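You operate a simulated robot arm through the tools that you are given. There is no shell and no other tool.

Carry out the task below with a simulated robot arm. There is one attempt and no reset: what you move stays moved.

Task
Clean the end of the grey strap and wind the strap up.
Fine: load the black cloth at the green cleaner tub, wipe, cloth back; wind till the end is home, no further. What is to be rubbed or washed off counts as gone when no trace of it is left.

It is judged by the outcome, as a careful person would: the job done as asked, and still so three seconds after it is handed in. It fails if anything else is knocked over, pushed out of place, dropped, spilled or broken. Flat cloth is picked up by pressing the open fingertips on it (5 to 10 N) and closing them slowly along it; thin cloth reads only 2 to 8 mm in the jaws.

Robot
A 7-joint arm with a two-finger parallel gripper, fixed in place. Base frame: the origin is on the floor under the middle of its stand, x ahead of it, y to its left, z up; the work surface is at about z = 0.48. Readings come in m, degrees, newtons and seconds.
It reaches about 0.91 m from its shoulder. Its first joint turns from -166.0 to 166.0 degrees. Payload 3.43 kg.
Tool frame: the origin (TCP) lies between the finger pads and is the grasp point; the fingertips stand 0.03 m ahead of it; z points along the fingers, y is the line along which they close. The gripper opens to 0.094 m. The fingers are 0.028 m wide and 0.01 m thick; the gripper's body (0.05 by 0.096 m) begins 0.055 m behind the TCP.
Orientation is told as [roll, pitch, yaw] about the base's x, y, z axes, in that order, counted from this pose: with the fingers straight down and closing along the base's y, the tool's x points along the base's -x, its y along +y and its z along -z.

Tools
- The arm moves only by the tool drive_tool. Its argument "commands" is a list that holds one entry, the list of rows, each a list of 7 numbers: the shift along the base's x, y, z in mm, then the turn, a rotation vector about the base's x, y, z in degrees, then the finger opening in mm, from 0 to 94. In form: [[[x, y, z, rx, ry, rz, fingers], ...]]. A call has 1 to 20 rows; each row is the pose to reach, as a shift and turn from the pose commanded when the call began. Each row takes 0.2 s and may step no farther than 0.05 m and 8.6 degrees from the row before; otherwise, or with a gripper value out of range, the whole call is refused. Where a pose cannot be reached the arm comes as near as it can. A force on the tool above 90 N (or 10 N above the force at the start of the call, whichever is more), or a blocked arm, ends the call early, and 0.2 s more pass. The fingers move at their own pace (about 0.045 m/s each) and stop on an object; they squeeze with about 32 N. The grip force told is the motor's: it shows also when the fingers shut on nothing. Time passes only in rows, and 0.2 s behind the last, so rows that repeat a pose let the fingers close. It gives the time, the measured TCP pose, the force on the tool (base axes), the opening and the grip force at its end, in the units of the frame above (readings bear some noise), with the torque about the TCP (base axes, N m) and any sound that the robot's microphone picked up.
- Cameras (640 x 400 px; columns grow to the right, rows downward): "scene" is fixed at [0.052, 0.6507, 1.1271]; the picture's right is [-0.95, -0.31, 0.00], its down [-0.10, 0.30, -0.95] and it looks along [0.29, -0.90, -0.32] (base axes); focal length 323 px, centre (320, 200). "wrist" rides on the gripper at [0.076, 0.014, -0.102] in the tool frame; the picture's right is [-0.18, 0.98, 0.00], its down [-0.75, -0.14, -0.64] and it looks along [-0.63, -0.12, 0.77] (tool axes); focal length 243 px, centre (320, 200). There is no depth. A picture from a camera that has moved, and an enlarged one, comes with that camera's place and axes in the base frame and with its lens.
- get_image(camera): a new picture of that camera. It takes no simulated time.
- raise_lower(by): slides the trunk up (or, below 0, down) by that many m; the arm rides with it, the base frame stays. It gives what a move gives, with no picture.
- zoom(camera, box): a new picture of the part [left, top, right, bottom] of that camera's present view, enlarged. It takes no simulated time.
- job_done(): hands the job in; it is judged then, once.

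Nothing tells you positions but the pictures and the camera data. Unless the task says otherwise, let go and move clear before handing in.

The tools are called by a JSON object that holds its "api" and its "payload". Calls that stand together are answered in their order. drive_tool: Moves the arm, as the interface text tells. Its arguments: {"type":"object","properties":{"commands":{"type":"array","items":{"type":"array","items":{"type":"array","items":{"type":"number"}}}}},"required":["commands"]} The other tools are called the same way: raise_lower (by) moves the trunk up or down; get_image (camera) takes a picture; zoom (camera, box) takes an enlarged picture of a part of a camera's view; job_done () hands the job in.

At the start:

```text
time: 0.0
eef_pos: [0.1942, -0.4322, 0.9238]
tool_rot: [0.1, 0.0, 0.1]
ft_force: [-0.2, -0.4, -0.5]
torque: [0.0, -0.02, 0.04]
finger_gap: 0.094
grasp_force: 0.1
trunk travel left (down, up): [-0.175, 0.435]
```

scene: 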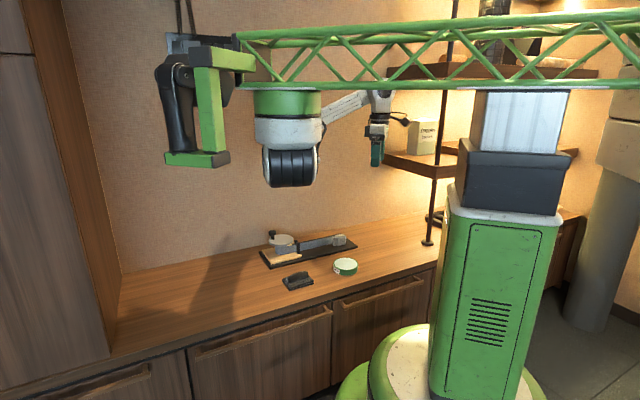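
wrist: 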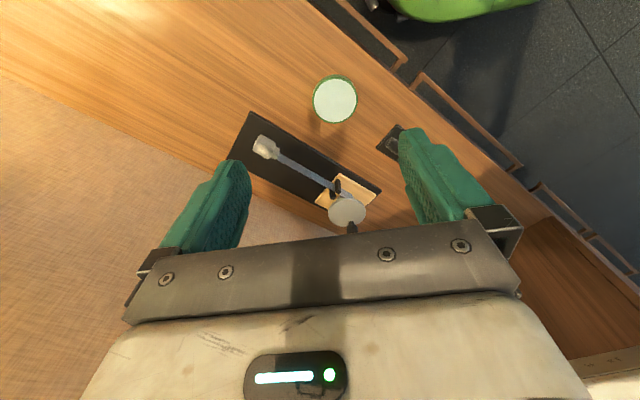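

I see a counter along the wall with a dark base plate carrying a reel and a strap, a green-rimmed tub and a small dark object (probably the cloth). I'll zoom in on both views first.

{"api": "zoom", "payload": {"camera": "scene", "box": [240, 215, 380, 303]}}

{"api": "zoom", "payload": {"camera": "wrist", "box": [220, 60, 440, 240]}}

```text
4.55 times, centred on (310, 259) of scene
camera zoom: at [0.052, 0.6507, 1.1271], right [-0.95, -0.31, 0.0], down [-0.1, 0.3, -0.95], along [0.29, -0.9, -0.32], focal length 1467 px, centre (366, -68)
```

zoom: 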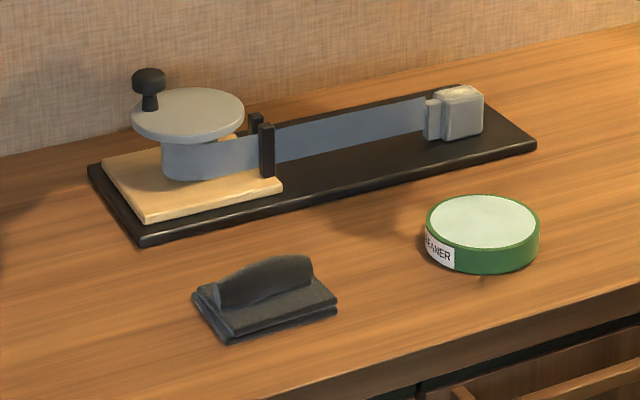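

```text
2.22 times, centred on (330, 150) of wrist
camera zoom: at [0.1188, -0.4165, 1.0267], right [0.18, 0.98, 0.0], down [0.75, -0.14, 0.64], along [0.63, -0.12, -0.77], focal length 539 px, centre (298, 311)
```

zoom: 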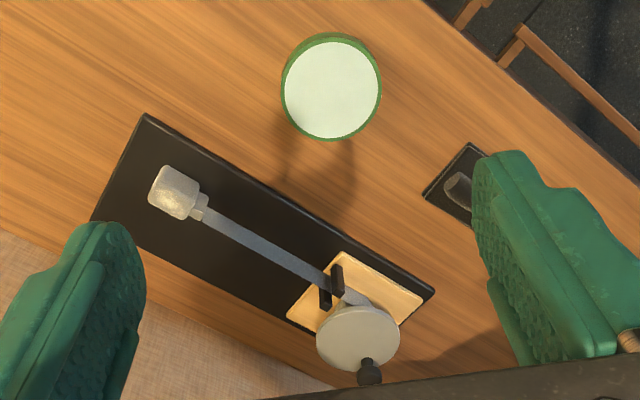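

The counter and the board lie at about 45° to the base axes. I put the black cloth with its raised fold near (0.43, -0.27), the tub near (0.287, -0.41) and the reel near (0.565, -0.43), with the strap end farther out towards (0.33, -0.6). I'll turn the tool 45° and get a closer look from above.

{"api": "drive_tool", "payload": {"commands": [[[30, 20, -20, 0, 0, 7.5, 94], [60, 40, -40, 0, 0, 15, 94], [90, 60, -60, 0, 0, 22.5, 94], [120, 80, -80, 0, 0, 30, 94], [150, 100, -100, 0, 0, 37.5, 94], [180, 115, -115, 0, 0, 45, 94], [180, 115, -120, 0, 0, 45, 94]]]}}

{"api": "get_image", "payload": {"camera": "wrist"}}

{"api": "get_image", "payload": {"camera": "scene"}}

```text
time: 1.6
eef_pos: [0.4148, -0.3338, 0.8121]
tool_rot: [1.3, 0.5, 44.7]
ft_force: [0.1, 0.5, -0.1]
torque: [-0.01, -0.04, 0.02]
finger_gap: 0.0943
grasp_force: 0.1
out of reach, approached as far as the arm can: row 4, 5, 6, 7
trunk travel left (down, up): [-0.175, 0.435]
```

```text
taken
camera wrist: at [0.3547, -0.3772, 0.9159], right [-0.56, 0.83, 0.02], down [0.65, 0.42, 0.63], along [0.52, 0.37, -0.77], focal length 243 px, centre (320, 200)
```

wrist: 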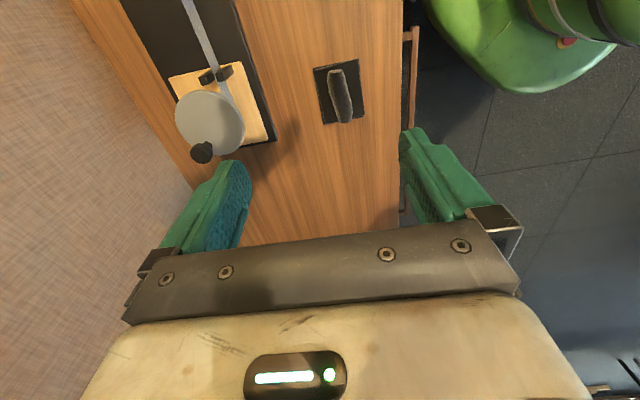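

```text
taken
```

scene: 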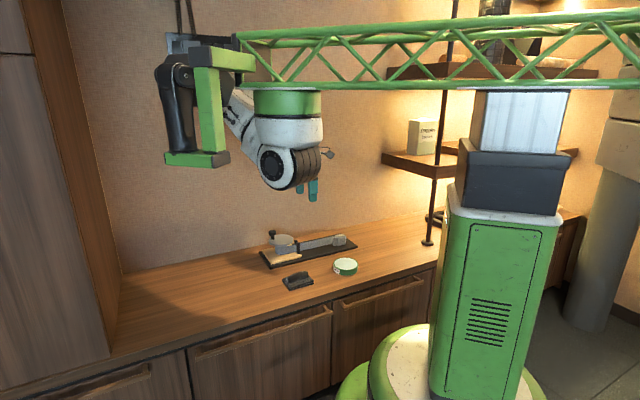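

The cloth's raised fold, the board and the reel are clear now, but the arm is close to its reach limit because its shoulder is high. I'll lower the trunk, which brings the tool straight down over open counter beside the cloth.

{"api": "raise_lower", "payload": {"by": -0.14}}

{"api": "get_image", "payload": {"camera": "wrist"}}

{"api": "get_image", "payload": {"camera": "scene"}}

```text
time: 3.3
eef_pos: [0.4169, -0.3344, 0.6725]
tool_rot: [1.1, 0.5, 44.8]
ft_force: [-0.6, 0.4, -0.3]
torque: [0.02, -0.01, -0.03]
finger_gap: 0.0938
grasp_force: 0.1
trunk travel left (down, up): [-0.035, 0.575]
```

```text
taken
camera wrist: at [0.3551, -0.3774, 0.7767], right [-0.56, 0.83, 0.02], down [0.65, 0.43, 0.63], along [0.52, 0.37, -0.77], focal length 243 px, centre (320, 200)
```

wrist: 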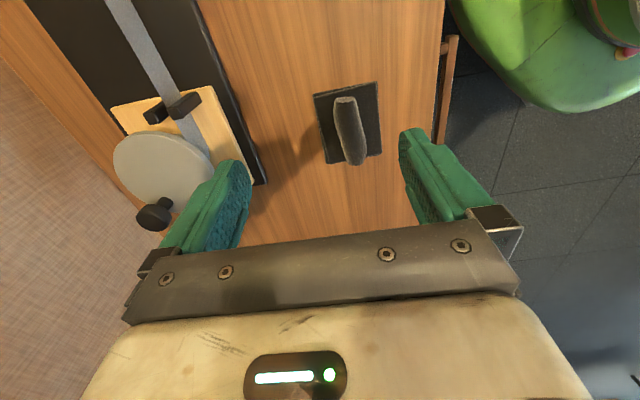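

```text
taken
```

scene: 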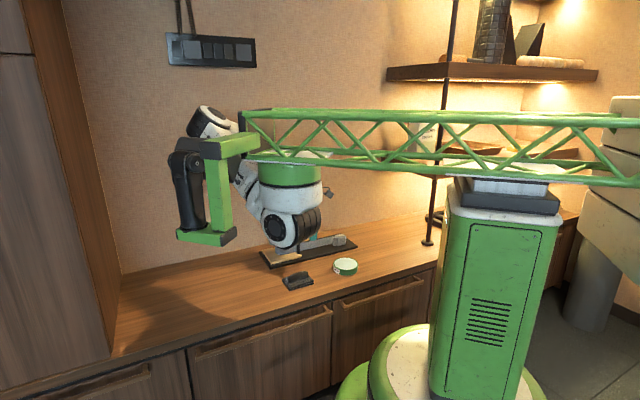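

The cloth is about 90 × 74 mm, centred near (0.434, -0.272), with its fold running along the 45° line. Before picking it up I'll look closely at the strap end to find the dirt, so I'm turning the tool to view it from the front.

{"api": "drive_tool", "payload": {"commands": [[[-7, -16, 5, 0, 0, -7.5, 94], [-15, -33, 5, 0, 0, -15, 94], [-22, -50, 5, 0, 0, -22.5, 94], [-30, -66, 5, 0, 0, -30, 94], [-37, -83, 5, 0, 0, -37.5, 94], [-45, -100, 5, 0, 0, -45, 94], [-52, -116, 5, 0, 0, -52.5, 94], [-60, -133, 5, 0, 0, -60, 94], [-67, -150, 5, 0, 0, -67.5, 94], [-75, -166, 5, 0, 0, -75, 94], [-82, -183, 5, 0, 0, -82.5, 94], [-87, -196, 5, 0, 0, -90, 94], [-87, -196, 5, 0, 0, -90, 94]]]}}

{"api": "get_image", "payload": {"camera": "wrist"}}

{"api": "get_image", "payload": {"camera": "scene"}}

```text
time: 6.1
eef_pos: [0.3323, -0.5307, 0.6807]
tool_rot: [0.3, 0.0, -45.4]
ft_force: [0.6, 1.1, 0.1]
torque: [0.0, 0.01, 0.02]
finger_gap: 0.0939
grasp_force: 0.0
trunk travel left (down, up): [-0.035, 0.575]
```

```text
taken
camera wrist: at [0.2892, -0.4666, 0.7829], right [0.83, 0.56, 0.01], down [0.43, -0.64, 0.64], along [0.36, -0.53, -0.77], focal length 243 px, centre (320, 200)
```

wrist: 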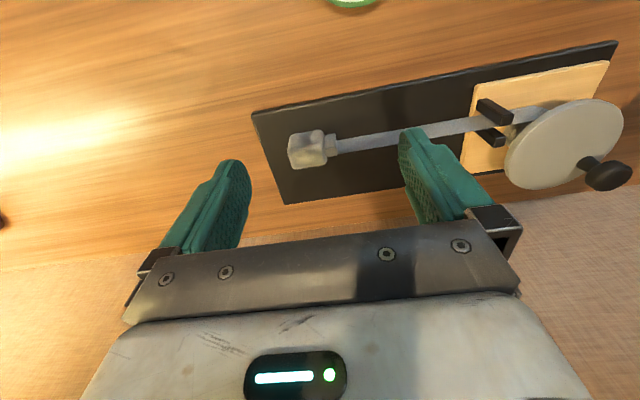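

```text
taken
```

scene: 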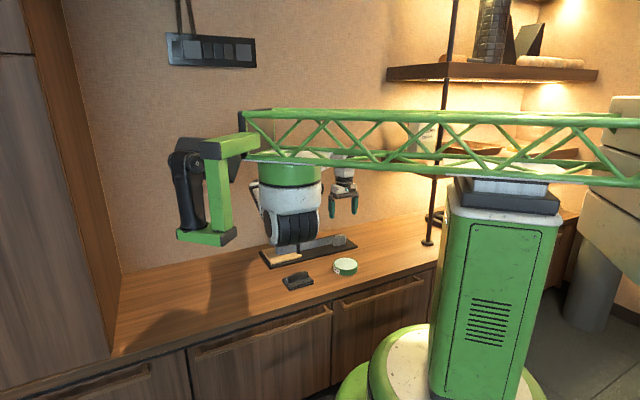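

{"api": "zoom", "payload": {"camera": "wrist", "box": [270, 110, 360, 180]}}

{"api": "zoom", "payload": {"camera": "scene", "box": [315, 225, 365, 257]}}

{"api": "zoom", "payload": {"camera": "wrist", "box": [440, 40, 640, 210]}}

```text
5.71 times, centred on (315, 145) of wrist
camera zoom: at [0.2892, -0.4666, 0.7829], right [0.83, 0.56, 0.01], down [0.43, -0.64, 0.64], along [0.36, -0.53, -0.77], focal length 1386 px, centre (349, 514)
```

zoom: 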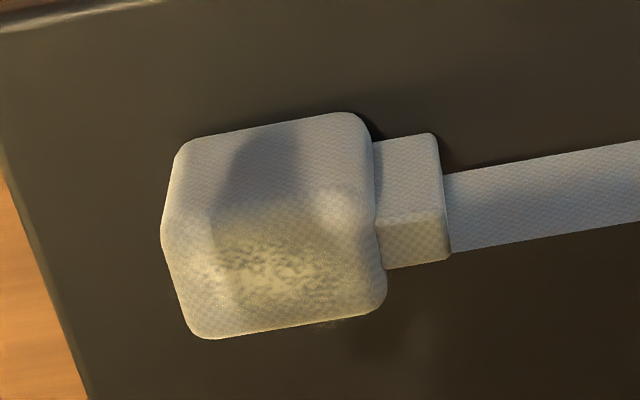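

```text
12.50 times, centred on (340, 241) of scene
camera zoom: at [0.052, 0.6507, 1.1271], right [-0.95, -0.31, 0.0], down [-0.1, 0.3, -0.95], along [0.29, -0.9, -0.32], focal length 4035 px, centre (70, -312)
```

zoom: 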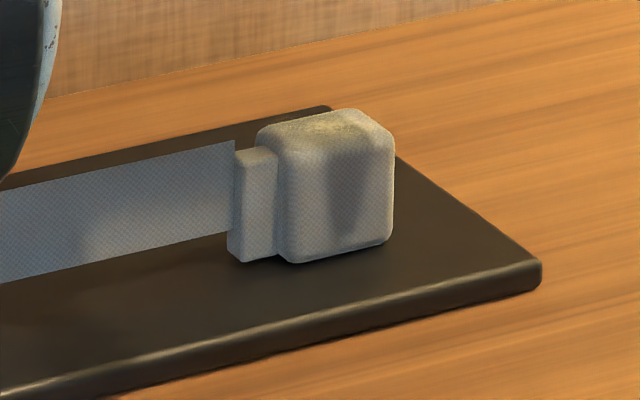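

```text
2.35 times, centred on (540, 125) of wrist
camera zoom: at [0.2892, -0.4666, 0.7829], right [0.83, 0.56, 0.01], down [0.43, -0.64, 0.64], along [0.36, -0.53, -0.77], focal length 571 px, centre (-198, 376)
```

zoom: 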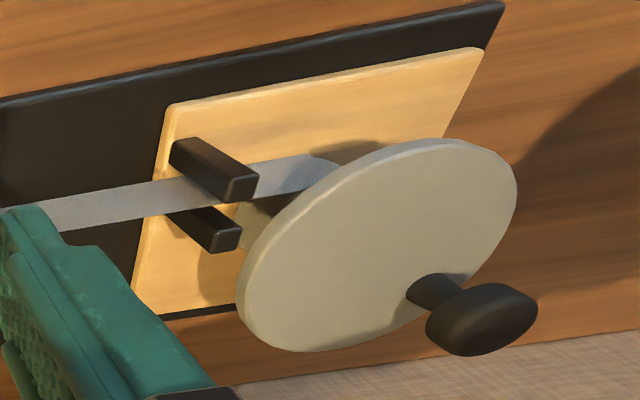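

The dirt is a yellowish speckled film on the top face of the block at the strap's end; the front face looks clean. I'll check the back and outer faces too, by viewing from the wall side.

{"api": "drive_tool", "payload": {"commands": [[[6, -10, 0, 0, 0, 7.5, 94], [12, -20, 0, 0, 0, 15, 94], [18, -30, 0, 0, 0, 22.5, 94], [25, -41, 0, 0, 0, 30, 94], [31, -52, 0, 0, 0, 37.5, 94], [38, -62, 0, 0, 0, 45, 94], [45, -72, 0, 0, 0, 52.5, 94], [52, -83, 0, 0, 0, 60, 94], [58, -93, 0, 0, 0, 67.5, 94], [65, -104, 0, 0, 0, 75, 94], [71, -115, 0, 0, 0, 82.5, 94], [78, -125, 0, 0, 0, 90, 94], [78, -125, 0, 0, 0, 90, 94]]]}}

{"api": "get_image", "payload": {"camera": "wrist"}}

```text
time: 8.9
eef_pos: [0.4083, -0.6545, 0.6797]
tool_rot: [0.3, -0.1, 45.0]
ft_force: [0.6, -0.1, -0.4]
torque: [-0.02, 0.0, 0.0]
finger_gap: 0.0941
grasp_force: 0.0
trunk travel left (down, up): [-0.035, 0.575]
```

```text
taken
camera wrist: at [0.3452, -0.6985, 0.7832], right [-0.56, 0.83, 0.01], down [0.64, 0.43, 0.64], along [0.53, 0.36, -0.77], focal length 243 px, centre (320, 200)
```

wrist: 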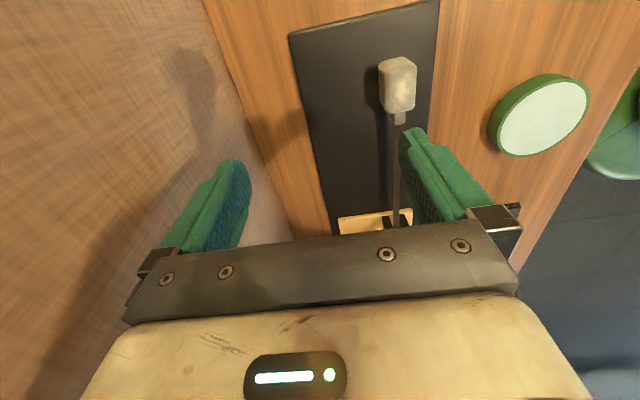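

{"api": "zoom", "payload": {"camera": "wrist", "box": [350, 40, 450, 140]}}

{"api": "zoom", "payload": {"camera": "wrist", "box": [280, 0, 600, 200]}}

```text
4.00 times, centred on (400, 90) of wrist
camera zoom: at [0.3452, -0.6985, 0.7832], right [-0.56, 0.83, 0.01], down [0.64, 0.43, 0.64], along [0.53, 0.36, -0.77], focal length 970 px, centre (0, 640)
```

zoom: 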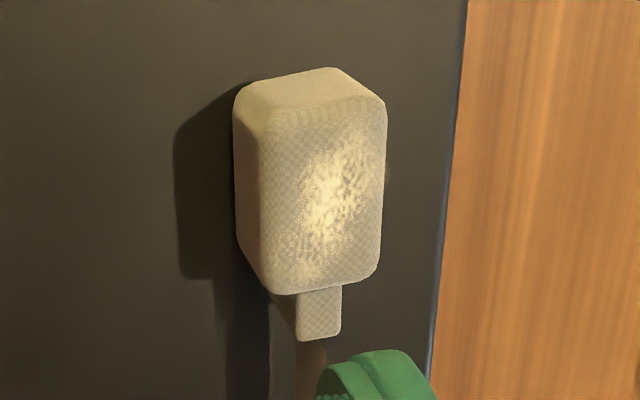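

```text
2.00 times, centred on (440, 100) of wrist
camera zoom: at [0.3452, -0.6985, 0.7832], right [-0.56, 0.83, 0.01], down [0.64, 0.43, 0.64], along [0.53, 0.36, -0.77], focal length 485 px, centre (80, 400)
```

zoom: 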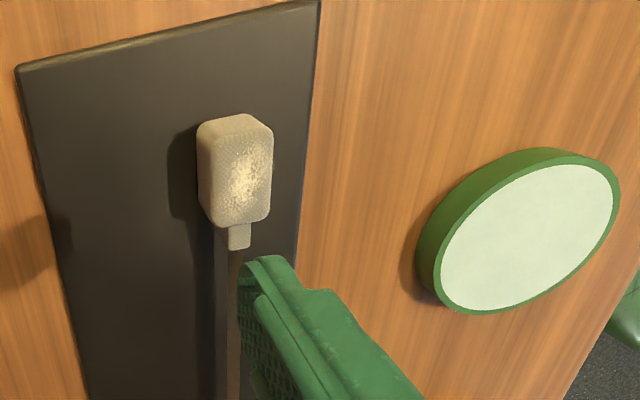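

Only the top face of the end block is dirty; its centre is near (0.358, -0.593), top at about z = 0.53. The reel winds clockwise from above, as the strap leaves it on the robot side. Now I'll go over the cloth.

{"api": "drive_tool", "payload": {"commands": [[[3, 48, 0, 0, 0, 0, 94], [6, 96, 0, 0, 0, 0, 94], [9, 144, 0, 0, 0, 0, 94], [12, 192, 0, 0, 0, 0, 94], [15, 240, 0, 0, 0, 0, 94], [18, 288, 0, 0, 0, 0, 94], [21, 336, 0, 0, 0, 0, 94], [24, 380, 0, 0, 0, 0, 94], [24, 380, -30, 0, 0, 0, 94], [24, 380, -60, 0, 0, 0, 94], [24, 380, -60, 0, 0, 0, 94]]]}}

{"api": "get_image", "payload": {"camera": "wrist"}}

{"api": "get_image", "payload": {"camera": "scene"}}

```text
time: 11.3
eef_pos: [0.4547, -0.2815, 0.6086]
tool_rot: [0.3, 0.1, 44.5]
ft_force: [-0.8, -1.5, -0.8]
torque: [-0.02, 0.02, -0.01]
finger_gap: 0.0942
grasp_force: 0.0
out of reach, approached as far as the arm can: row 6, 7, 8, 9, 10, 11
trunk travel left (down, up): [-0.035, 0.575]
```

```text
taken
camera wrist: at [0.3919, -0.3232, 0.7117], right [-0.56, 0.83, 0.01], down [0.64, 0.43, 0.64], along [0.53, 0.36, -0.77], focal length 243 px, centre (320, 200)
```

wrist: 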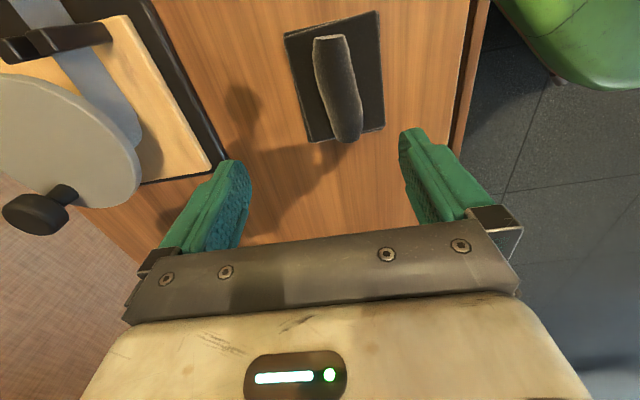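

```text
taken
```

scene: 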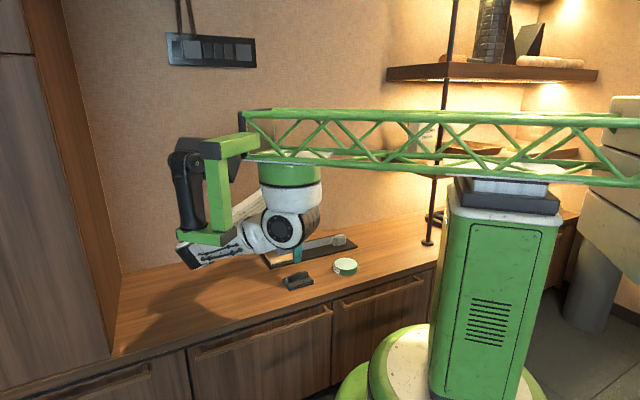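

The cloth sits slightly inside the arm's near limit in this configuration (it stopped about 23 mm short). I'll raise the trunk so the arm can stretch more downward, then come down over the cloth again.

{"api": "raise_lower", "payload": {"by": 0.2}}

{"api": "drive_tool", "payload": {"commands": [[[0, 0, -40, 0, 0, 0, 94], [0, 0, -80, 0, 0, 0, 94], [0, 0, -120, 0, 0, 0, 94], [0, 0, -160, 0, 0, 0, 94], [0, 0, -190, 0, 0, 0, 94], [0, 0, -190, 0, 0, 0, 94]]]}}

{"api": "get_image", "payload": {"camera": "wrist"}}

{"api": "get_image", "payload": {"camera": "scene"}}

```text
time: 13.4
eef_pos: [0.4545, -0.2809, 0.8088]
tool_rot: [0.2, 0.1, 44.5]
ft_force: [0.4, 0.5, -0.4]
torque: [0.01, -0.01, 0.03]
finger_gap: 0.0942
grasp_force: 0.1
trunk travel left (down, up): [-0.235, 0.375]
```

```text
time: 14.8
eef_pos: [0.4555, -0.282, 0.6193]
tool_rot: [0.3, 0.1, 44.6]
ft_force: [0.1, 0.8, -0.6]
torque: [0.0, -0.02, 0.0]
finger_gap: 0.094
grasp_force: 0.0
trunk travel left (down, up): [-0.235, 0.375]
```

```text
taken
camera wrist: at [0.3933, -0.3257, 0.723], right [-0.56, 0.83, 0.01], down [0.64, 0.43, 0.64], along [0.53, 0.36, -0.77], focal length 243 px, centre (320, 200)
```

wrist: 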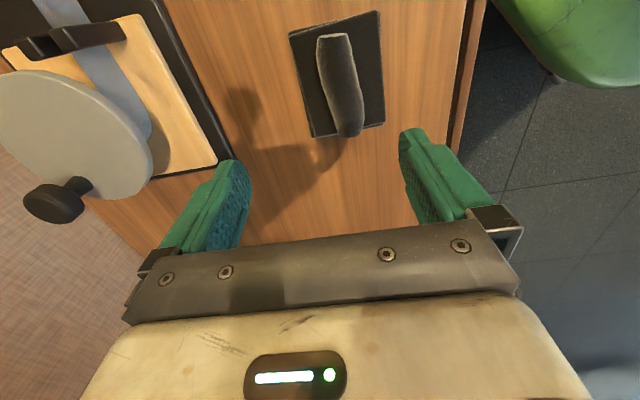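

```text
taken
```

scene: 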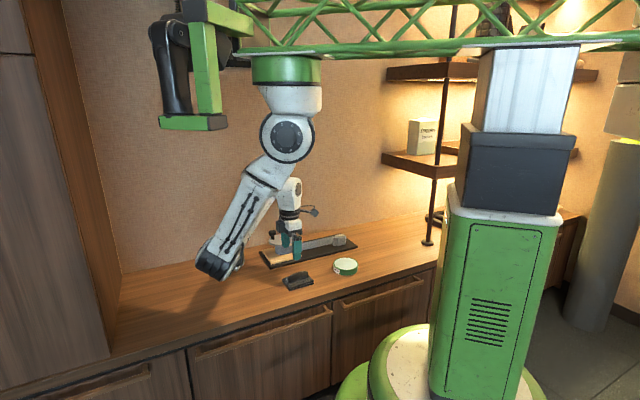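

The arm now has a more stretched-down pose. I'll step the small remaining distance to sit right above the cloth's fold.

{"api": "drive_tool", "payload": {"commands": [[[-12, 4, 0, 0, 0, 0, 94], [-23, 8, 0, 0, 0, 0.5, 94], [-23, 8, 0, 0, 0, 0.5, 94]]]}}

{"api": "get_image", "payload": {"camera": "wrist"}}

```text
time: 15.6
eef_pos: [0.4328, -0.2738, 0.6196]
tool_rot: [0.4, 0.1, 45.2]
ft_force: [0.8, -0.7, -0.7]
torque: [0.0, -0.01, 0.01]
finger_gap: 0.0941
grasp_force: 0.0
trunk travel left (down, up): [-0.235, 0.375]
```

```text
taken
camera wrist: at [0.3706, -0.3169, 0.7226], right [-0.57, 0.82, 0.01], down [0.64, 0.43, 0.64], along [0.52, 0.37, -0.77], focal length 243 px, centre (320, 200)
```

wrist: 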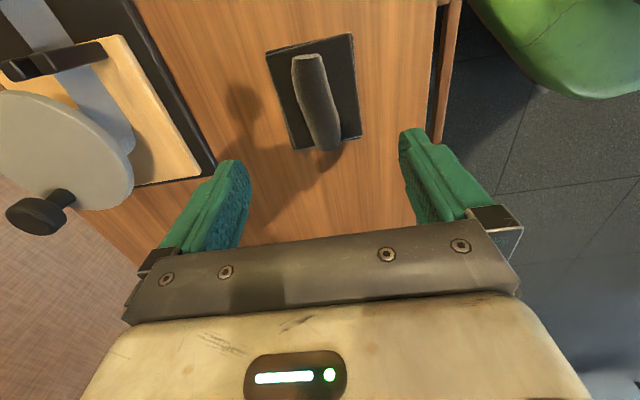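

I'm centred over the fold to within a couple of millimetres. A close look at the cloth from the side to judge its thickness before descending.

{"api": "zoom", "payload": {"camera": "scene", "box": [270, 255, 330, 300]}}

```text
8.89 times, centred on (300, 278) of scene
camera zoom: at [0.052, 0.6507, 1.1271], right [-0.95, -0.31, 0.0], down [-0.1, 0.3, -0.95], along [0.29, -0.9, -0.32], focal length 2869 px, centre (498, -489)
```

zoom: 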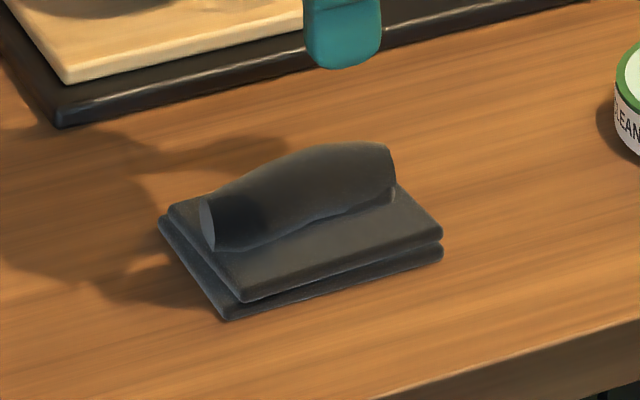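

The cloth is a pad about 12 mm thick with a rolled fold standing up on it. I'll descend with open fingers astride the fold, stopping with the tips just above the pad.

{"api": "drive_tool", "payload": {"commands": [[[-1, -1, -25, 0, 0, 0, 80], [-1, -1, -50, 0, 0, 0, 70], [-1, -1, -70, 0, 0, 0, 60], [-1, -1, -80, 0, 0, 0, 60], [-1, -1, -88, 0, 0, 0, 60], [-1, -1, -88, 0, 0, 0, 60]]]}}

{"api": "zoom", "payload": {"camera": "scene", "box": [260, 230, 340, 300]}}

{"api": "get_image", "payload": {"camera": "wrist"}}

```text
time: 17.0
eef_pos: [0.4323, -0.2745, 0.5287]
tool_rot: [0.2, 0.0, 45.1]
ft_force: [0.0, -1.6, 1.4]
torque: [-0.01, -0.01, 0.0]
finger_gap: 0.0602
grasp_force: 0.0
trunk travel left (down, up): [-0.235, 0.375]
```

```text
5.71 times, centred on (300, 265) of scene
camera zoom: at [0.052, 0.6507, 1.1271], right [-0.95, -0.31, 0.0], down [-0.1, 0.3, -0.95], along [0.29, -0.9, -0.32], focal length 1844 px, centre (434, -171)
```

zoom: 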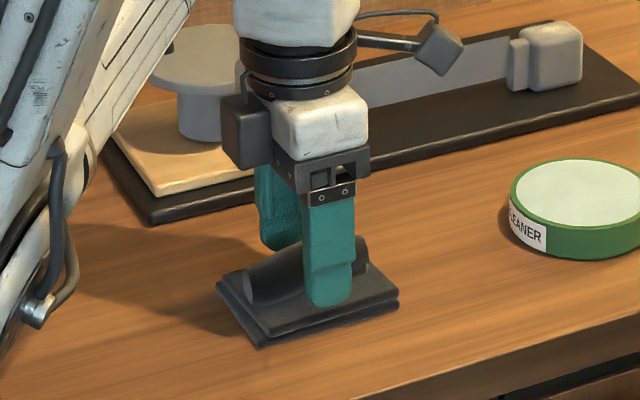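

```text
taken
camera wrist: at [0.3692, -0.3179, 0.6326], right [-0.57, 0.82, 0.0], down [0.64, 0.43, 0.64], along [0.52, 0.37, -0.77], focal length 243 px, centre (320, 200)
```

wrist: 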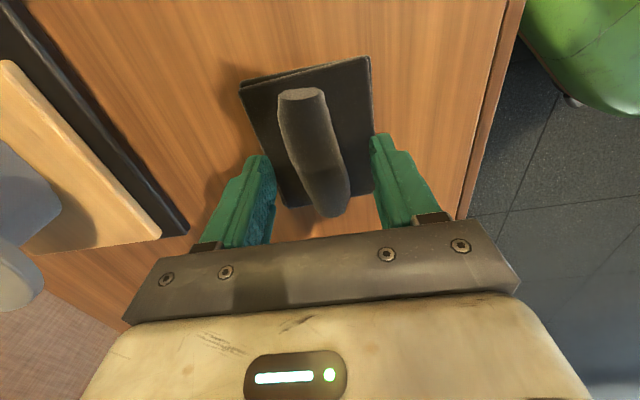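

The fingers straddle the fold cleanly. Now I'll close them slowly on it.

{"api": "drive_tool", "payload": {"commands": [[[0, 0, -2, 0, 0, 0, 50], [0, 0, -2, 0, 0, 0, 42], [0, 0, -2, 0, 0, 0, 36], [0, 0, -2, 0, 0, 0, 30], [0, 0, -2, 0, 0, 0, 24], [0, 0, -2, 0, 0, 0, 18], [0, 0, -2, 0, 0, 0, 12], [0, 0, -2, 0, 0, 0, 6], [0, 0, -2, 0, 0, 0, 0], [0, 0, -2, 0, 0, 0, 0]]]}}

{"api": "zoom", "payload": {"camera": "scene", "box": [260, 230, 340, 300]}}

{"api": "get_image", "payload": {"camera": "wrist"}}

```text
time: 19.2
eef_pos: [0.431, -0.2747, 0.5276]
tool_rot: [0.3, 0.1, 45.2]
ft_force: [-0.5, 0.0, 2.2]
torque: [-0.05, -0.05, 0.0]
finger_gap: 0.0268
grasp_force: 31.8
trunk travel left (down, up): [-0.235, 0.375]
```

```text
5.71 times, centred on (300, 265) of scene
camera zoom: at [0.052, 0.6507, 1.1271], right [-0.95, -0.31, 0.0], down [-0.1, 0.3, -0.95], along [0.29, -0.9, -0.32], focal length 1844 px, centre (434, -171)
```

zoom: 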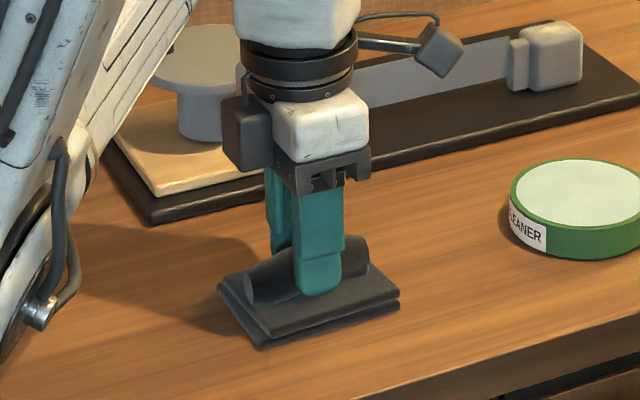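

```text
taken
camera wrist: at [0.3687, -0.3178, 0.6313], right [-0.57, 0.82, 0.0], down [0.64, 0.43, 0.64], along [0.52, 0.37, -0.77], focal length 243 px, centre (320, 200)
```

wrist: 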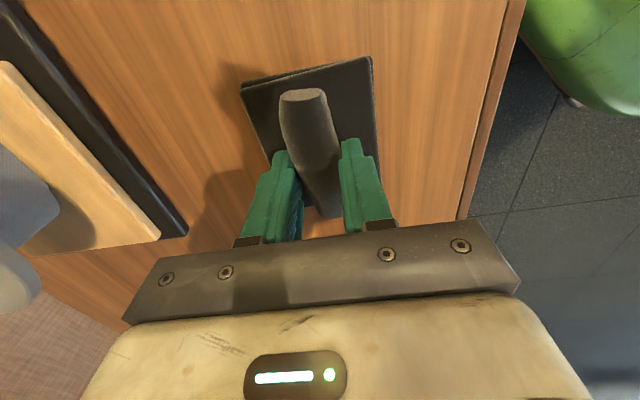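

The fold is gripped firmly (26.8 mm, 32 N). I'll remember this place for returning it (TCP 0.431, -0.275, 0.528, yaw 45°) and lift straight up.

{"api": "drive_tool", "payload": {"commands": [[[0, 0, 15, 0, 0, 0, 0], [0, 0, 40, 0, 0, 0, 0], [0, 0, 70, 0, 0, 0, 0], [0, 0, 95, 0, 0, 0, 0], [0, 0, 95, 0, 0, 0, 0]]]}}

{"api": "get_image", "payload": {"camera": "scene"}}

{"api": "get_image", "payload": {"camera": "wrist"}}

```text
time: 20.4
eef_pos: [0.4272, -0.2741, 0.6231]
tool_rot: [0.3, 0.1, 45.1]
ft_force: [-0.6, -0.7, -1.4]
torque: [0.01, 0.0, 0.02]
finger_gap: 0.0267
grasp_force: 32.3
trunk travel left (down, up): [-0.235, 0.375]
```

```text
taken
```

scene: 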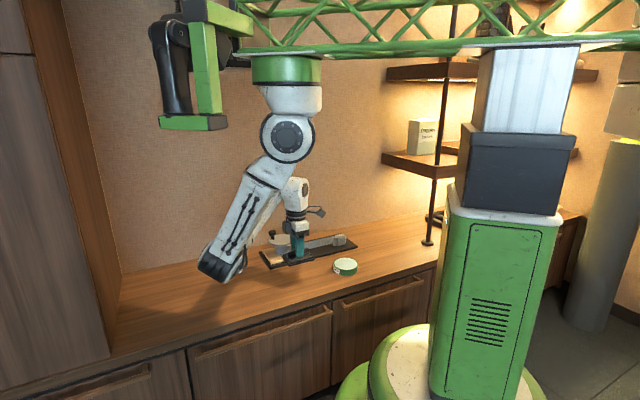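

```text
taken
camera wrist: at [0.3663, -0.3177, 0.7268], right [-0.57, 0.82, 0.01], down [0.64, 0.43, 0.64], along [0.52, 0.37, -0.77], focal length 243 px, centre (320, 200)
```

wrist: 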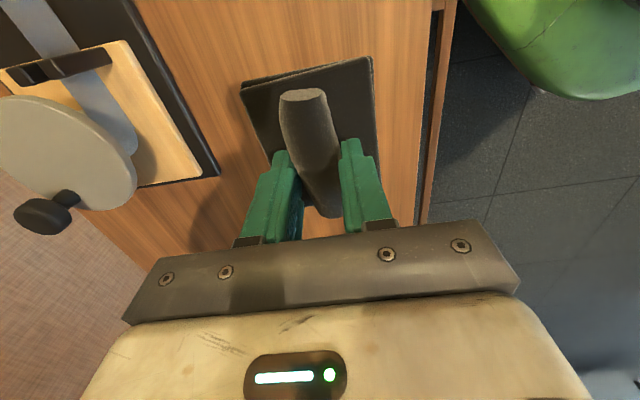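

The cloth is held flat and level. I'll pinpoint the tub with a zoom, then carry the cloth above it.

{"api": "zoom", "payload": {"camera": "scene", "box": [320, 245, 370, 285]}}

{"api": "drive_tool", "payload": {"commands": [[[-25, -25, 0, 0, 0, 0, 0], [-55, -55, 0, 0, 0, 0, 0], [-85, -85, 0, 0, 0, 0, 0], [-115, -115, 0, 0, 0, 0, 0], [-130, -130, 0, 0, 0, 0, 0], [-130, -130, 0, 0, 0, 0, 0]]]}}

{"api": "get_image", "payload": {"camera": "wrist"}}

{"api": "get_image", "payload": {"camera": "scene"}}

```text
10.00 times, centred on (345, 265) of scene
camera zoom: at [0.052, 0.6507, 1.1271], right [-0.95, -0.31, 0.0], down [-0.1, 0.3, -0.95], along [0.29, -0.9, -0.32], focal length 3228 px, centre (70, -450)
```

zoom: 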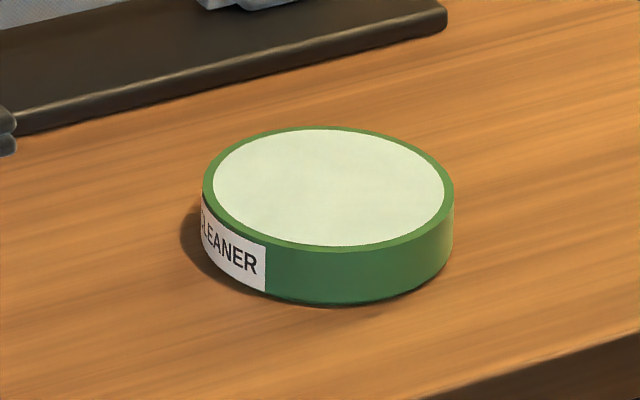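

```text
time: 21.8
eef_pos: [0.3012, -0.403, 0.6216]
tool_rot: [0.3, 0.0, 45.2]
ft_force: [1.0, 0.1, -1.4]
torque: [0.02, -0.02, 0.01]
finger_gap: 0.0269
grasp_force: 31.7
trunk travel left (down, up): [-0.235, 0.375]
```

```text
taken
camera wrist: at [0.2399, -0.4462, 0.7249], right [-0.57, 0.82, 0.01], down [0.63, 0.43, 0.64], along [0.52, 0.37, -0.77], focal length 243 px, centre (320, 200)
```

wrist: 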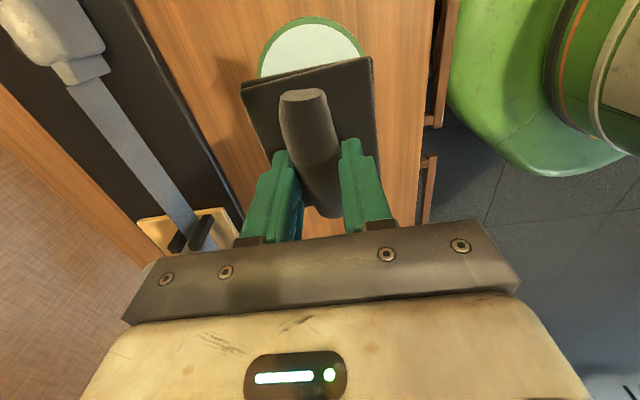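

```text
taken
```

scene: 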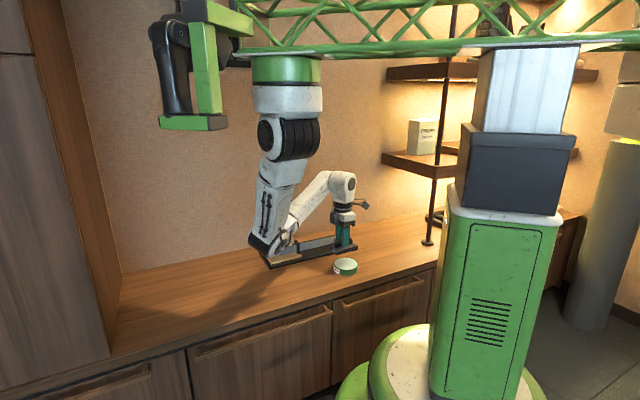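

I need to check the elbow's clearance from the reel in this pose before going lower.

{"api": "zoom", "payload": {"camera": "scene", "box": [230, 160, 390, 285]}}

```text
3.20 times, centred on (310, 222) of scene
camera zoom: at [0.052, 0.6507, 1.1271], right [-0.95, -0.31, 0.0], down [-0.1, 0.3, -0.95], along [0.29, -0.9, -0.32], focal length 1033 px, centre (352, 128)
```

zoom: 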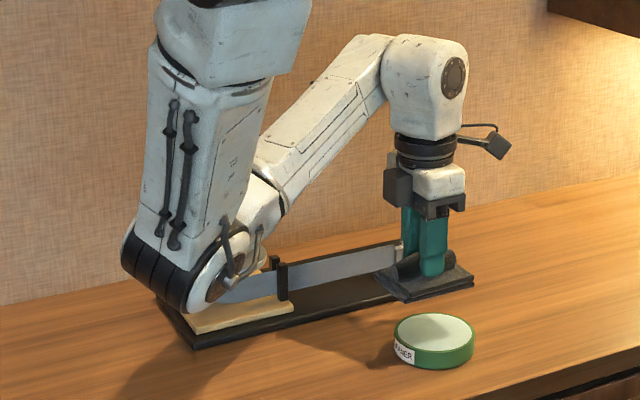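

The elbow hangs low and looks close to the reel, so I'll raise the trunk 0.16 m to lift it. I'll then bring the cloth down again over the tub and check the geometry.

{"api": "raise_lower", "payload": {"by": 0.16}}

{"api": "drive_tool", "payload": {"commands": [[[-4, -4, -40, 0, 0, 0, 0], [-8, -8, -80, 0, 0, 0, 0], [-12, -10, -120, 0, 0, 0, 0], [-14, -11, -150, 0, 0, 0, 0], [-14, -11, -150, 0, 0, 0, 0]]]}}

{"api": "get_image", "payload": {"camera": "scene"}}

{"api": "get_image", "payload": {"camera": "wrist"}}

```text
time: 23.7
eef_pos: [0.3035, -0.4033, 0.781]
tool_rot: [0.3, 0.2, 45.3]
ft_force: [0.0, -0.2, 0.1]
torque: [-0.01, 0.02, 0.0]
finger_gap: 0.0267
grasp_force: 32.3
trunk travel left (down, up): [-0.395, 0.215]
```

```text
time: 24.9
eef_pos: [0.2903, -0.4147, 0.6334]
tool_rot: [0.2, 0.2, 45.1]
ft_force: [-0.3, -0.2, -0.4]
torque: [-0.02, -0.01, 0.03]
finger_gap: 0.0267
grasp_force: 31.6
trunk travel left (down, up): [-0.395, 0.215]
```

```text
taken
```

scene: 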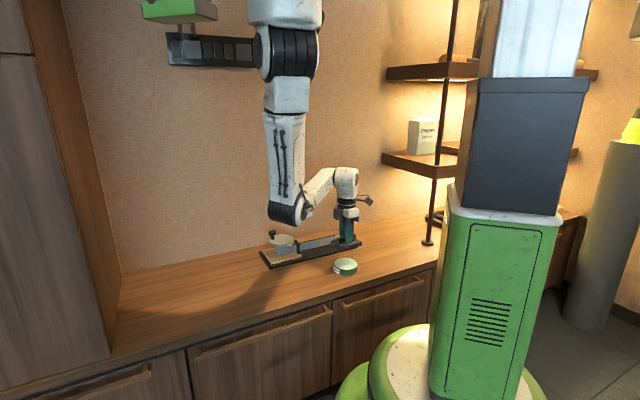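

```text
taken
camera wrist: at [0.2288, -0.458, 0.7372], right [-0.57, 0.82, 0.0], down [0.63, 0.43, 0.64], along [0.52, 0.37, -0.77], focal length 243 px, centre (320, 200)
```

wrist: 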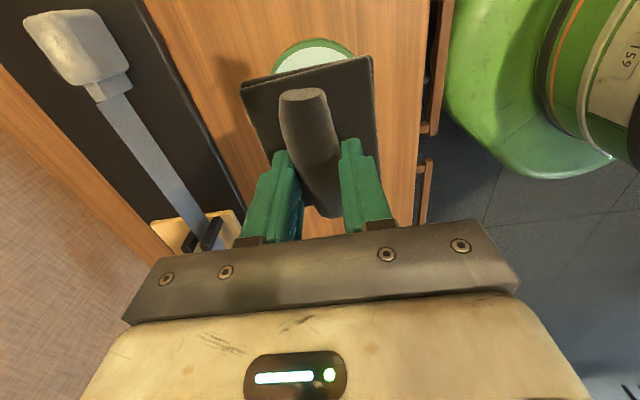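

The elbow is well clear now. The tub is at about (0.290, -0.419), roughly 20 mm tall, and the cloth is right over it. I'll lower until it is just above the cleaner.

{"api": "drive_tool", "payload": {"commands": [[[0, -3, -25, 0, 0, 0, 0], [0, -3, -50, 0, 0, 0, 0], [0, -3, -68, 0, 0, 0, 0], [0, -3, -74, 0, 0, 0, 0], [0, -3, -74, 0, 0, 0, 0]]]}}

{"api": "zoom", "payload": {"camera": "scene", "box": [310, 215, 390, 285]}}

```text
time: 26.1
eef_pos: [0.2884, -0.4159, 0.5596]
tool_rot: [0.3, 0.1, 45.0]
ft_force: [0.4, 0.6, -0.1]
torque: [-0.02, 0.0, -0.01]
finger_gap: 0.0271
grasp_force: 31.9
trunk travel left (down, up): [-0.395, 0.215]
```

```text
5.71 times, centred on (350, 250) of scene
camera zoom: at [0.052, 0.6507, 1.1271], right [-0.95, -0.31, 0.0], down [-0.1, 0.3, -0.95], along [0.29, -0.9, -0.32], focal length 1844 px, centre (149, -86)
```

zoom: 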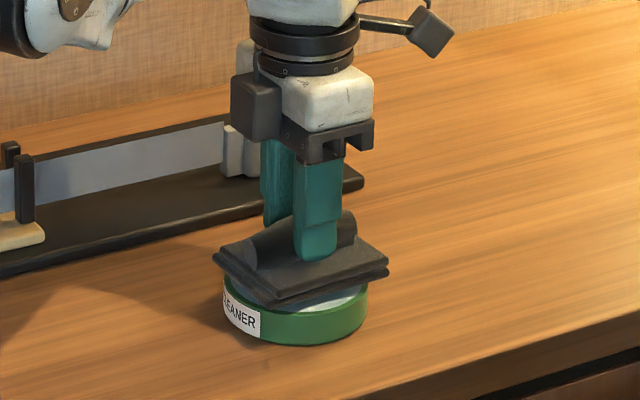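

The cloth hovers about 10 mm above the cleaner, well centred. I'll lower in small steps until it touches.

{"api": "drive_tool", "payload": {"commands": [[[0, 0, -3, 0, 0, 0, 0], [0, 0, -6, 0, 0, 0, 0], [0, 0, -8, 0, 0, 0, 0], [0, 0, -8, 0, 0, 0, 0]]]}}

```text
time: 27.1
eef_pos: [0.2881, -0.4167, 0.5517]
tool_rot: [0.3, 0.2, 45.1]
ft_force: [-0.3, 8.4, 27.7]
torque: [0.35, -0.38, 0.06]
finger_gap: 0.0269
grasp_force: 31.7
trunk travel left (down, up): [-0.395, 0.215]
```

Contact made, a bit firm at 28 N; I'll ease off to a light press, hold briefly to load it, and check.

{"api": "drive_tool", "payload": {"commands": [[[0, 0, 1.5, 0, 0, 0, 0], [0, 0, 1.5, 0, 0, 0, 0]]]}}

{"api": "zoom", "payload": {"camera": "scene", "box": [310, 215, 390, 285]}}

```text
time: 27.7
eef_pos: [0.2882, -0.4171, 0.5519]
tool_rot: [0.3, 0.2, 45.1]
ft_force: [-1.3, 4.9, 21.8]
torque: [0.11, -0.09, 0.04]
finger_gap: 0.0268
grasp_force: 32.0
trunk travel left (down, up): [-0.395, 0.215]
```

```text
5.71 times, centred on (350, 250) of scene
camera zoom: at [0.052, 0.6507, 1.1271], right [-0.95, -0.31, 0.0], down [-0.1, 0.3, -0.95], along [0.29, -0.9, -0.32], focal length 1844 px, centre (149, -86)
```

zoom: 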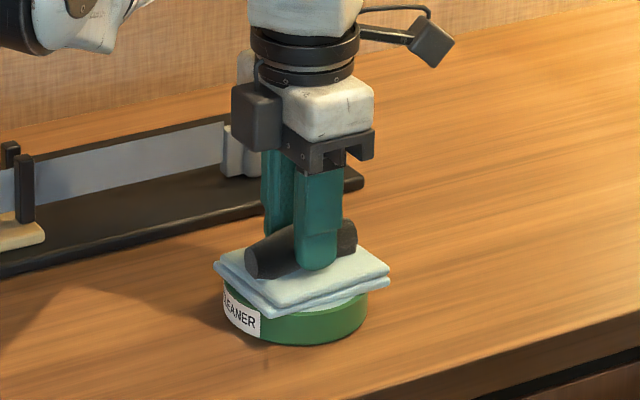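

The cloth turned pale, so it is loaded. I'll lift straight off the tub and carry it over to the strap's end block at a safe height.

{"api": "drive_tool", "payload": {"commands": [[[0, 0, 10, 0, 0, 0, 0], [0, 0, 35, 0, 0, 0, 0], [0, 0, 65, 0, 0, 0, 0], [0, 0, 85, 0, 0, 0, 0], [14, -40, 85, 0, 0, 0, 0], [28, -85, 85, 0, 0, 0, 0], [42, -130, 85, 0, 0, 0, 0], [56, -175, 85, 0, 0, 0, 0], [58, -186, 85, 0, 0, 0, 0], [58, -186, 85, 0, 0, 0, 0]]]}}

{"api": "get_image", "payload": {"camera": "wrist"}}

{"api": "zoom", "payload": {"camera": "scene", "box": [250, 170, 410, 285]}}

```text
time: 29.9
eef_pos: [0.3456, -0.6032, 0.637]
tool_rot: [0.3, 0.2, 45.1]
ft_force: [0.0, 1.4, 0.1]
torque: [-0.04, 0.01, -0.03]
finger_gap: 0.0271
grasp_force: 31.9
trunk travel left (down, up): [-0.395, 0.215]
```

```text
taken
camera wrist: at [0.2834, -0.6457, 0.7402], right [-0.57, 0.82, 0.0], down [0.64, 0.43, 0.64], along [0.52, 0.36, -0.77], focal length 243 px, centre (320, 200)
```

wrist: 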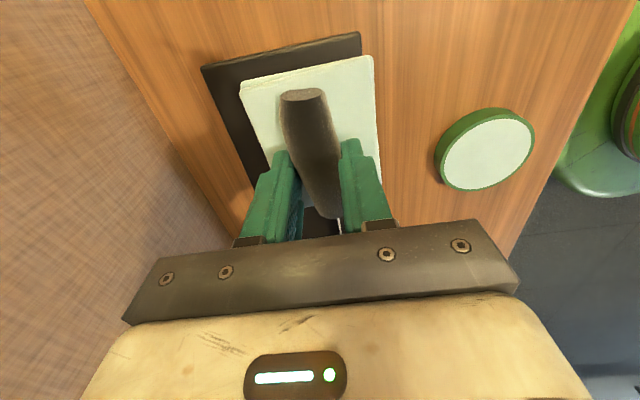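

```text
3.48 times, centred on (330, 228) of scene
camera zoom: at [0.052, 0.6507, 1.1271], right [-0.95, -0.31, 0.0], down [-0.1, 0.3, -0.95], along [0.29, -0.9, -0.32], focal length 1123 px, centre (285, 104)
```

zoom: 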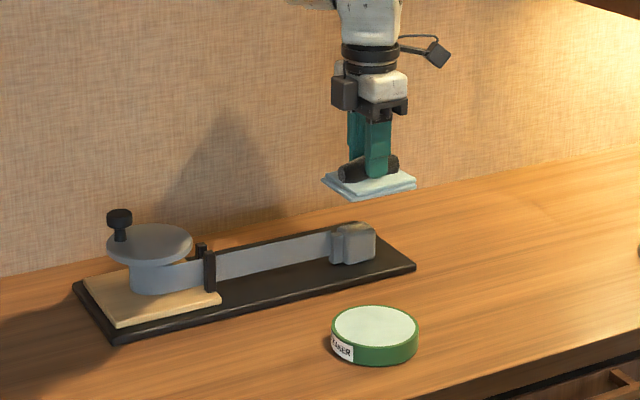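

The loaded cloth is right above the end block, and the tub is undisturbed. I'll lower to just above the block's top.

{"api": "drive_tool", "payload": {"commands": [[[0, 0, -20, 0, 0, 0, 0], [0, 0, -40, 0, 0, 0, 0], [0, 0, -48, 0, 0, 0, 0], [0, 0, -48, 0, 0, 0, 0]]]}}

{"api": "zoom", "payload": {"camera": "scene", "box": [310, 210, 380, 265]}}

```text
time: 30.9
eef_pos: [0.3428, -0.6089, 0.6289]
tool_rot: [-0.2, 0.8, 44.7]
ft_force: [-0.1, -0.6, -0.4]
torque: [0.01, 0.0, -0.01]
finger_gap: 0.0268
grasp_force: 32.1
out of reach, approached as far as the arm can: row 1, 2, 3, 4
trunk travel left (down, up): [-0.395, 0.215]
```

```text
7.27 times, centred on (345, 238) of scene
camera zoom: at [0.052, 0.6507, 1.1271], right [-0.95, -0.31, 0.0], down [-0.1, 0.3, -0.95], along [0.29, -0.9, -0.32], focal length 2347 px, centre (138, -73)
```

zoom: 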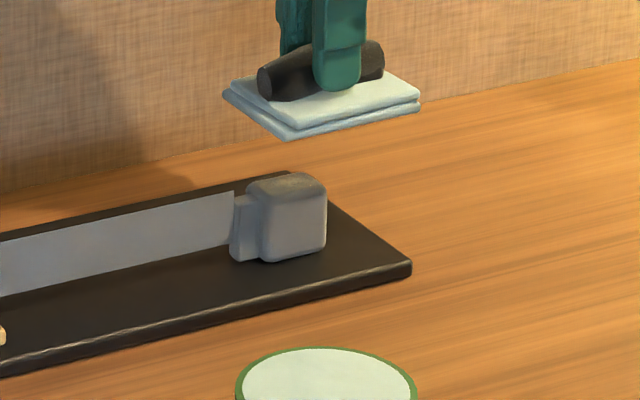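

At this trunk height the arm is fully stretched, so I'll lower the trunk a little and take up the slack, keeping the cloth above the block.

{"api": "drive_tool", "payload": {"commands": [[[2, 3, 20, 0.2, -0.4, 0.2, 0], [3, 5, 50, 0.3, -0.7, 0.4, 0], [3, 5, 50, 0.3, -0.7, 0.4, 0]]]}}

{"api": "raise_lower", "payload": {"by": -0.08}}

```text
time: 31.7
eef_pos: [0.3458, -0.6046, 0.6794]
tool_rot: [0.1, -0.6, 45.5]
ft_force: [-0.6, 0.5, 0.5]
torque: [0.04, -0.01, -0.01]
finger_gap: 0.0268
grasp_force: 31.5
trunk travel left (down, up): [-0.395, 0.215]
```

```text
time: 32.8
eef_pos: [0.3455, -0.6043, 0.5989]
tool_rot: [0.0, -0.7, 45.5]
ft_force: [0.6, 0.5, 0.0]
torque: [0.01, 0.03, 0.0]
finger_gap: 0.0269
grasp_force: 32.3
trunk travel left (down, up): [-0.315, 0.295]
```

Height is now right (pad about 20 mm above the block). I'll level the tool back and step down.

{"api": "drive_tool", "payload": {"commands": [[[1, 0, -3, 0.3, 0.7, -0.4, 0], [1, 0, -8, 0.3, 0.8, -0.4, 0], [1, 0, -12, 0.3, 0.8, -0.4, 0], [1, 0, -12, 0.3, 0.8, -0.4, 0]]]}}

{"api": "zoom", "payload": {"camera": "scene", "box": [310, 210, 380, 265]}}

```text
time: 33.8
eef_pos: [0.3469, -0.6054, 0.5873]
tool_rot: [0.8, -0.3, 45.1]
ft_force: [0.1, 1.0, -0.3]
torque: [0.01, 0.03, -0.03]
finger_gap: 0.0266
grasp_force: 32.6
trunk travel left (down, up): [-0.315, 0.295]
```

```text
7.27 times, centred on (345, 238) of scene
camera zoom: at [0.052, 0.6507, 1.1271], right [-0.95, -0.31, 0.0], down [-0.1, 0.3, -0.95], along [0.29, -0.9, -0.32], focal length 2347 px, centre (138, -73)
```

zoom: 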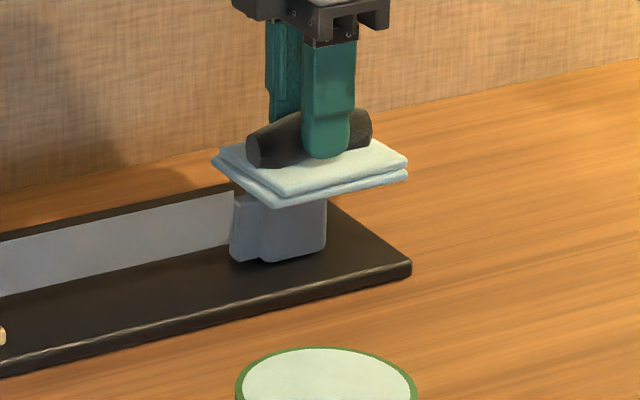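

Still about 8–10 mm above the block. I'll trim the level and step down gently, checking force.

{"api": "drive_tool", "payload": {"commands": [[[0, 0, -2, -0.6, -0.1, 0, 0], [0, 0, -4, -0.6, -0.1, 0, 0], [0, 0, -6, -0.6, -0.1, 0, 0], [0, 0, -7, -0.6, -0.1, 0, 0], [0, 0, -7, -0.6, -0.1, 0, 0]]]}}

```text
time: 35.0
eef_pos: [0.3478, -0.6057, 0.5825]
tool_rot: [0.0, 0.4, 45.3]
ft_force: [1.0, 9.0, 34.7]
torque: [0.73, -0.38, 0.02]
finger_gap: 0.0269
grasp_force: 32.3
trunk travel left (down, up): [-0.315, 0.295]
```

That pressed harder than wanted (35 N), so contact starts slightly higher than I figured. I'll ease up at once to a light press.

{"api": "drive_tool", "payload": {"commands": [[[0, 0, 2, 0, 0, 0, 0], [0, 0, 3, 0, 0, 0, 0], [0, 0, 3, 0, 0, 0, 0]]]}}

{"api": "zoom", "payload": {"camera": "scene", "box": [260, 200, 380, 275]}}

```text
time: 35.8
eef_pos: [0.3469, -0.6039, 0.583]
tool_rot: [0.3, 0.2, 45.0]
ft_force: [0.2, -6.7, 19.5]
torque: [-0.42, -0.05, -0.06]
finger_gap: 0.0268
grasp_force: 32.2
trunk travel left (down, up): [-0.315, 0.295]
```

```text
5.33 times, centred on (320, 238) of scene
camera zoom: at [0.052, 0.6507, 1.1271], right [-0.95, -0.31, 0.0], down [-0.1, 0.3, -0.95], along [0.29, -0.9, -0.32], focal length 1721 px, centre (320, 0)
```

zoom: 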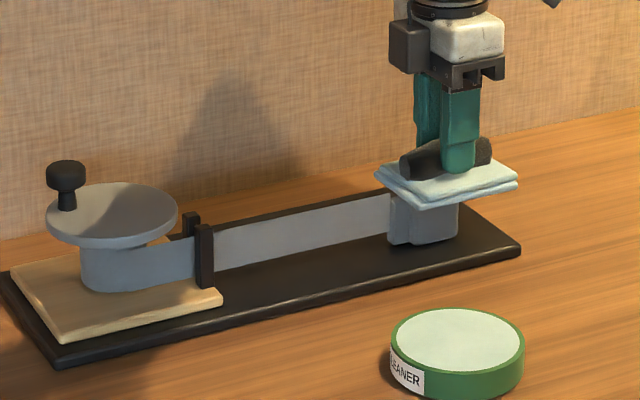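

The block hasn't moved. I'll ease to about 8–10 N and make a first short stroke across the strap direction.

{"api": "drive_tool", "payload": {"commands": [[[0, 0, 2, 0, 0, 0, 0], [3, -3, 2, 0, 0, 0, 0], [6, -6, 2, 0, 0, 0, 0], [3, -3, 2, 0, 0, 0, 0], [0, 0, 2, 0, 0, 0, 0], [-3, 3, 2, 0, 0, 0, 0], [-6, 6, 2, 0, 0, 0, 0], [-3, 3, 2, 0, 0, 0, 0], [0, 0, 2, 0, 0, 0, 0]]]}}

{"api": "zoom", "payload": {"camera": "scene", "box": [260, 200, 380, 275]}}

```text
time: 37.8
eef_pos: [0.3472, -0.6055, 0.5846]
tool_rot: [0.3, 0.1, 45.1]
ft_force: [-0.2, -0.8, -0.8]
torque: [0.0, 0.02, -0.01]
finger_gap: 0.0268
grasp_force: 32.5
trunk travel left (down, up): [-0.315, 0.295]
```

```text
5.33 times, centred on (320, 238) of scene
camera zoom: at [0.052, 0.6507, 1.1271], right [-0.95, -0.31, 0.0], down [-0.1, 0.3, -0.95], along [0.29, -0.9, -0.32], focal length 1721 px, centre (320, 0)
```

zoom: 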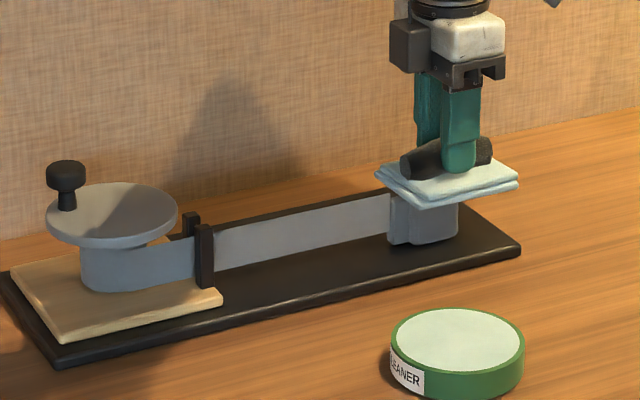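

That stroke lifted free of contact. I'll come down 1.5–2 mm and read the force before rubbing.

{"api": "drive_tool", "payload": {"commands": [[[0, 0, -1, 0, 0, 0, 0], [0, 0, -1.5, 0, 0, 0, 0], [0, 0, -1.5, 0, 0, 0, 0], [0, 0, -1.5, 0, 0, 0, 0]]]}}

```text
time: 38.8
eef_pos: [0.3464, -0.6039, 0.5845]
tool_rot: [0.3, 0.2, 45.2]
ft_force: [-1.2, -1.2, 2.0]
torque: [-0.08, 0.04, 0.01]
finger_gap: 0.0269
grasp_force: 32.0
trunk travel left (down, up): [-0.315, 0.295]
```

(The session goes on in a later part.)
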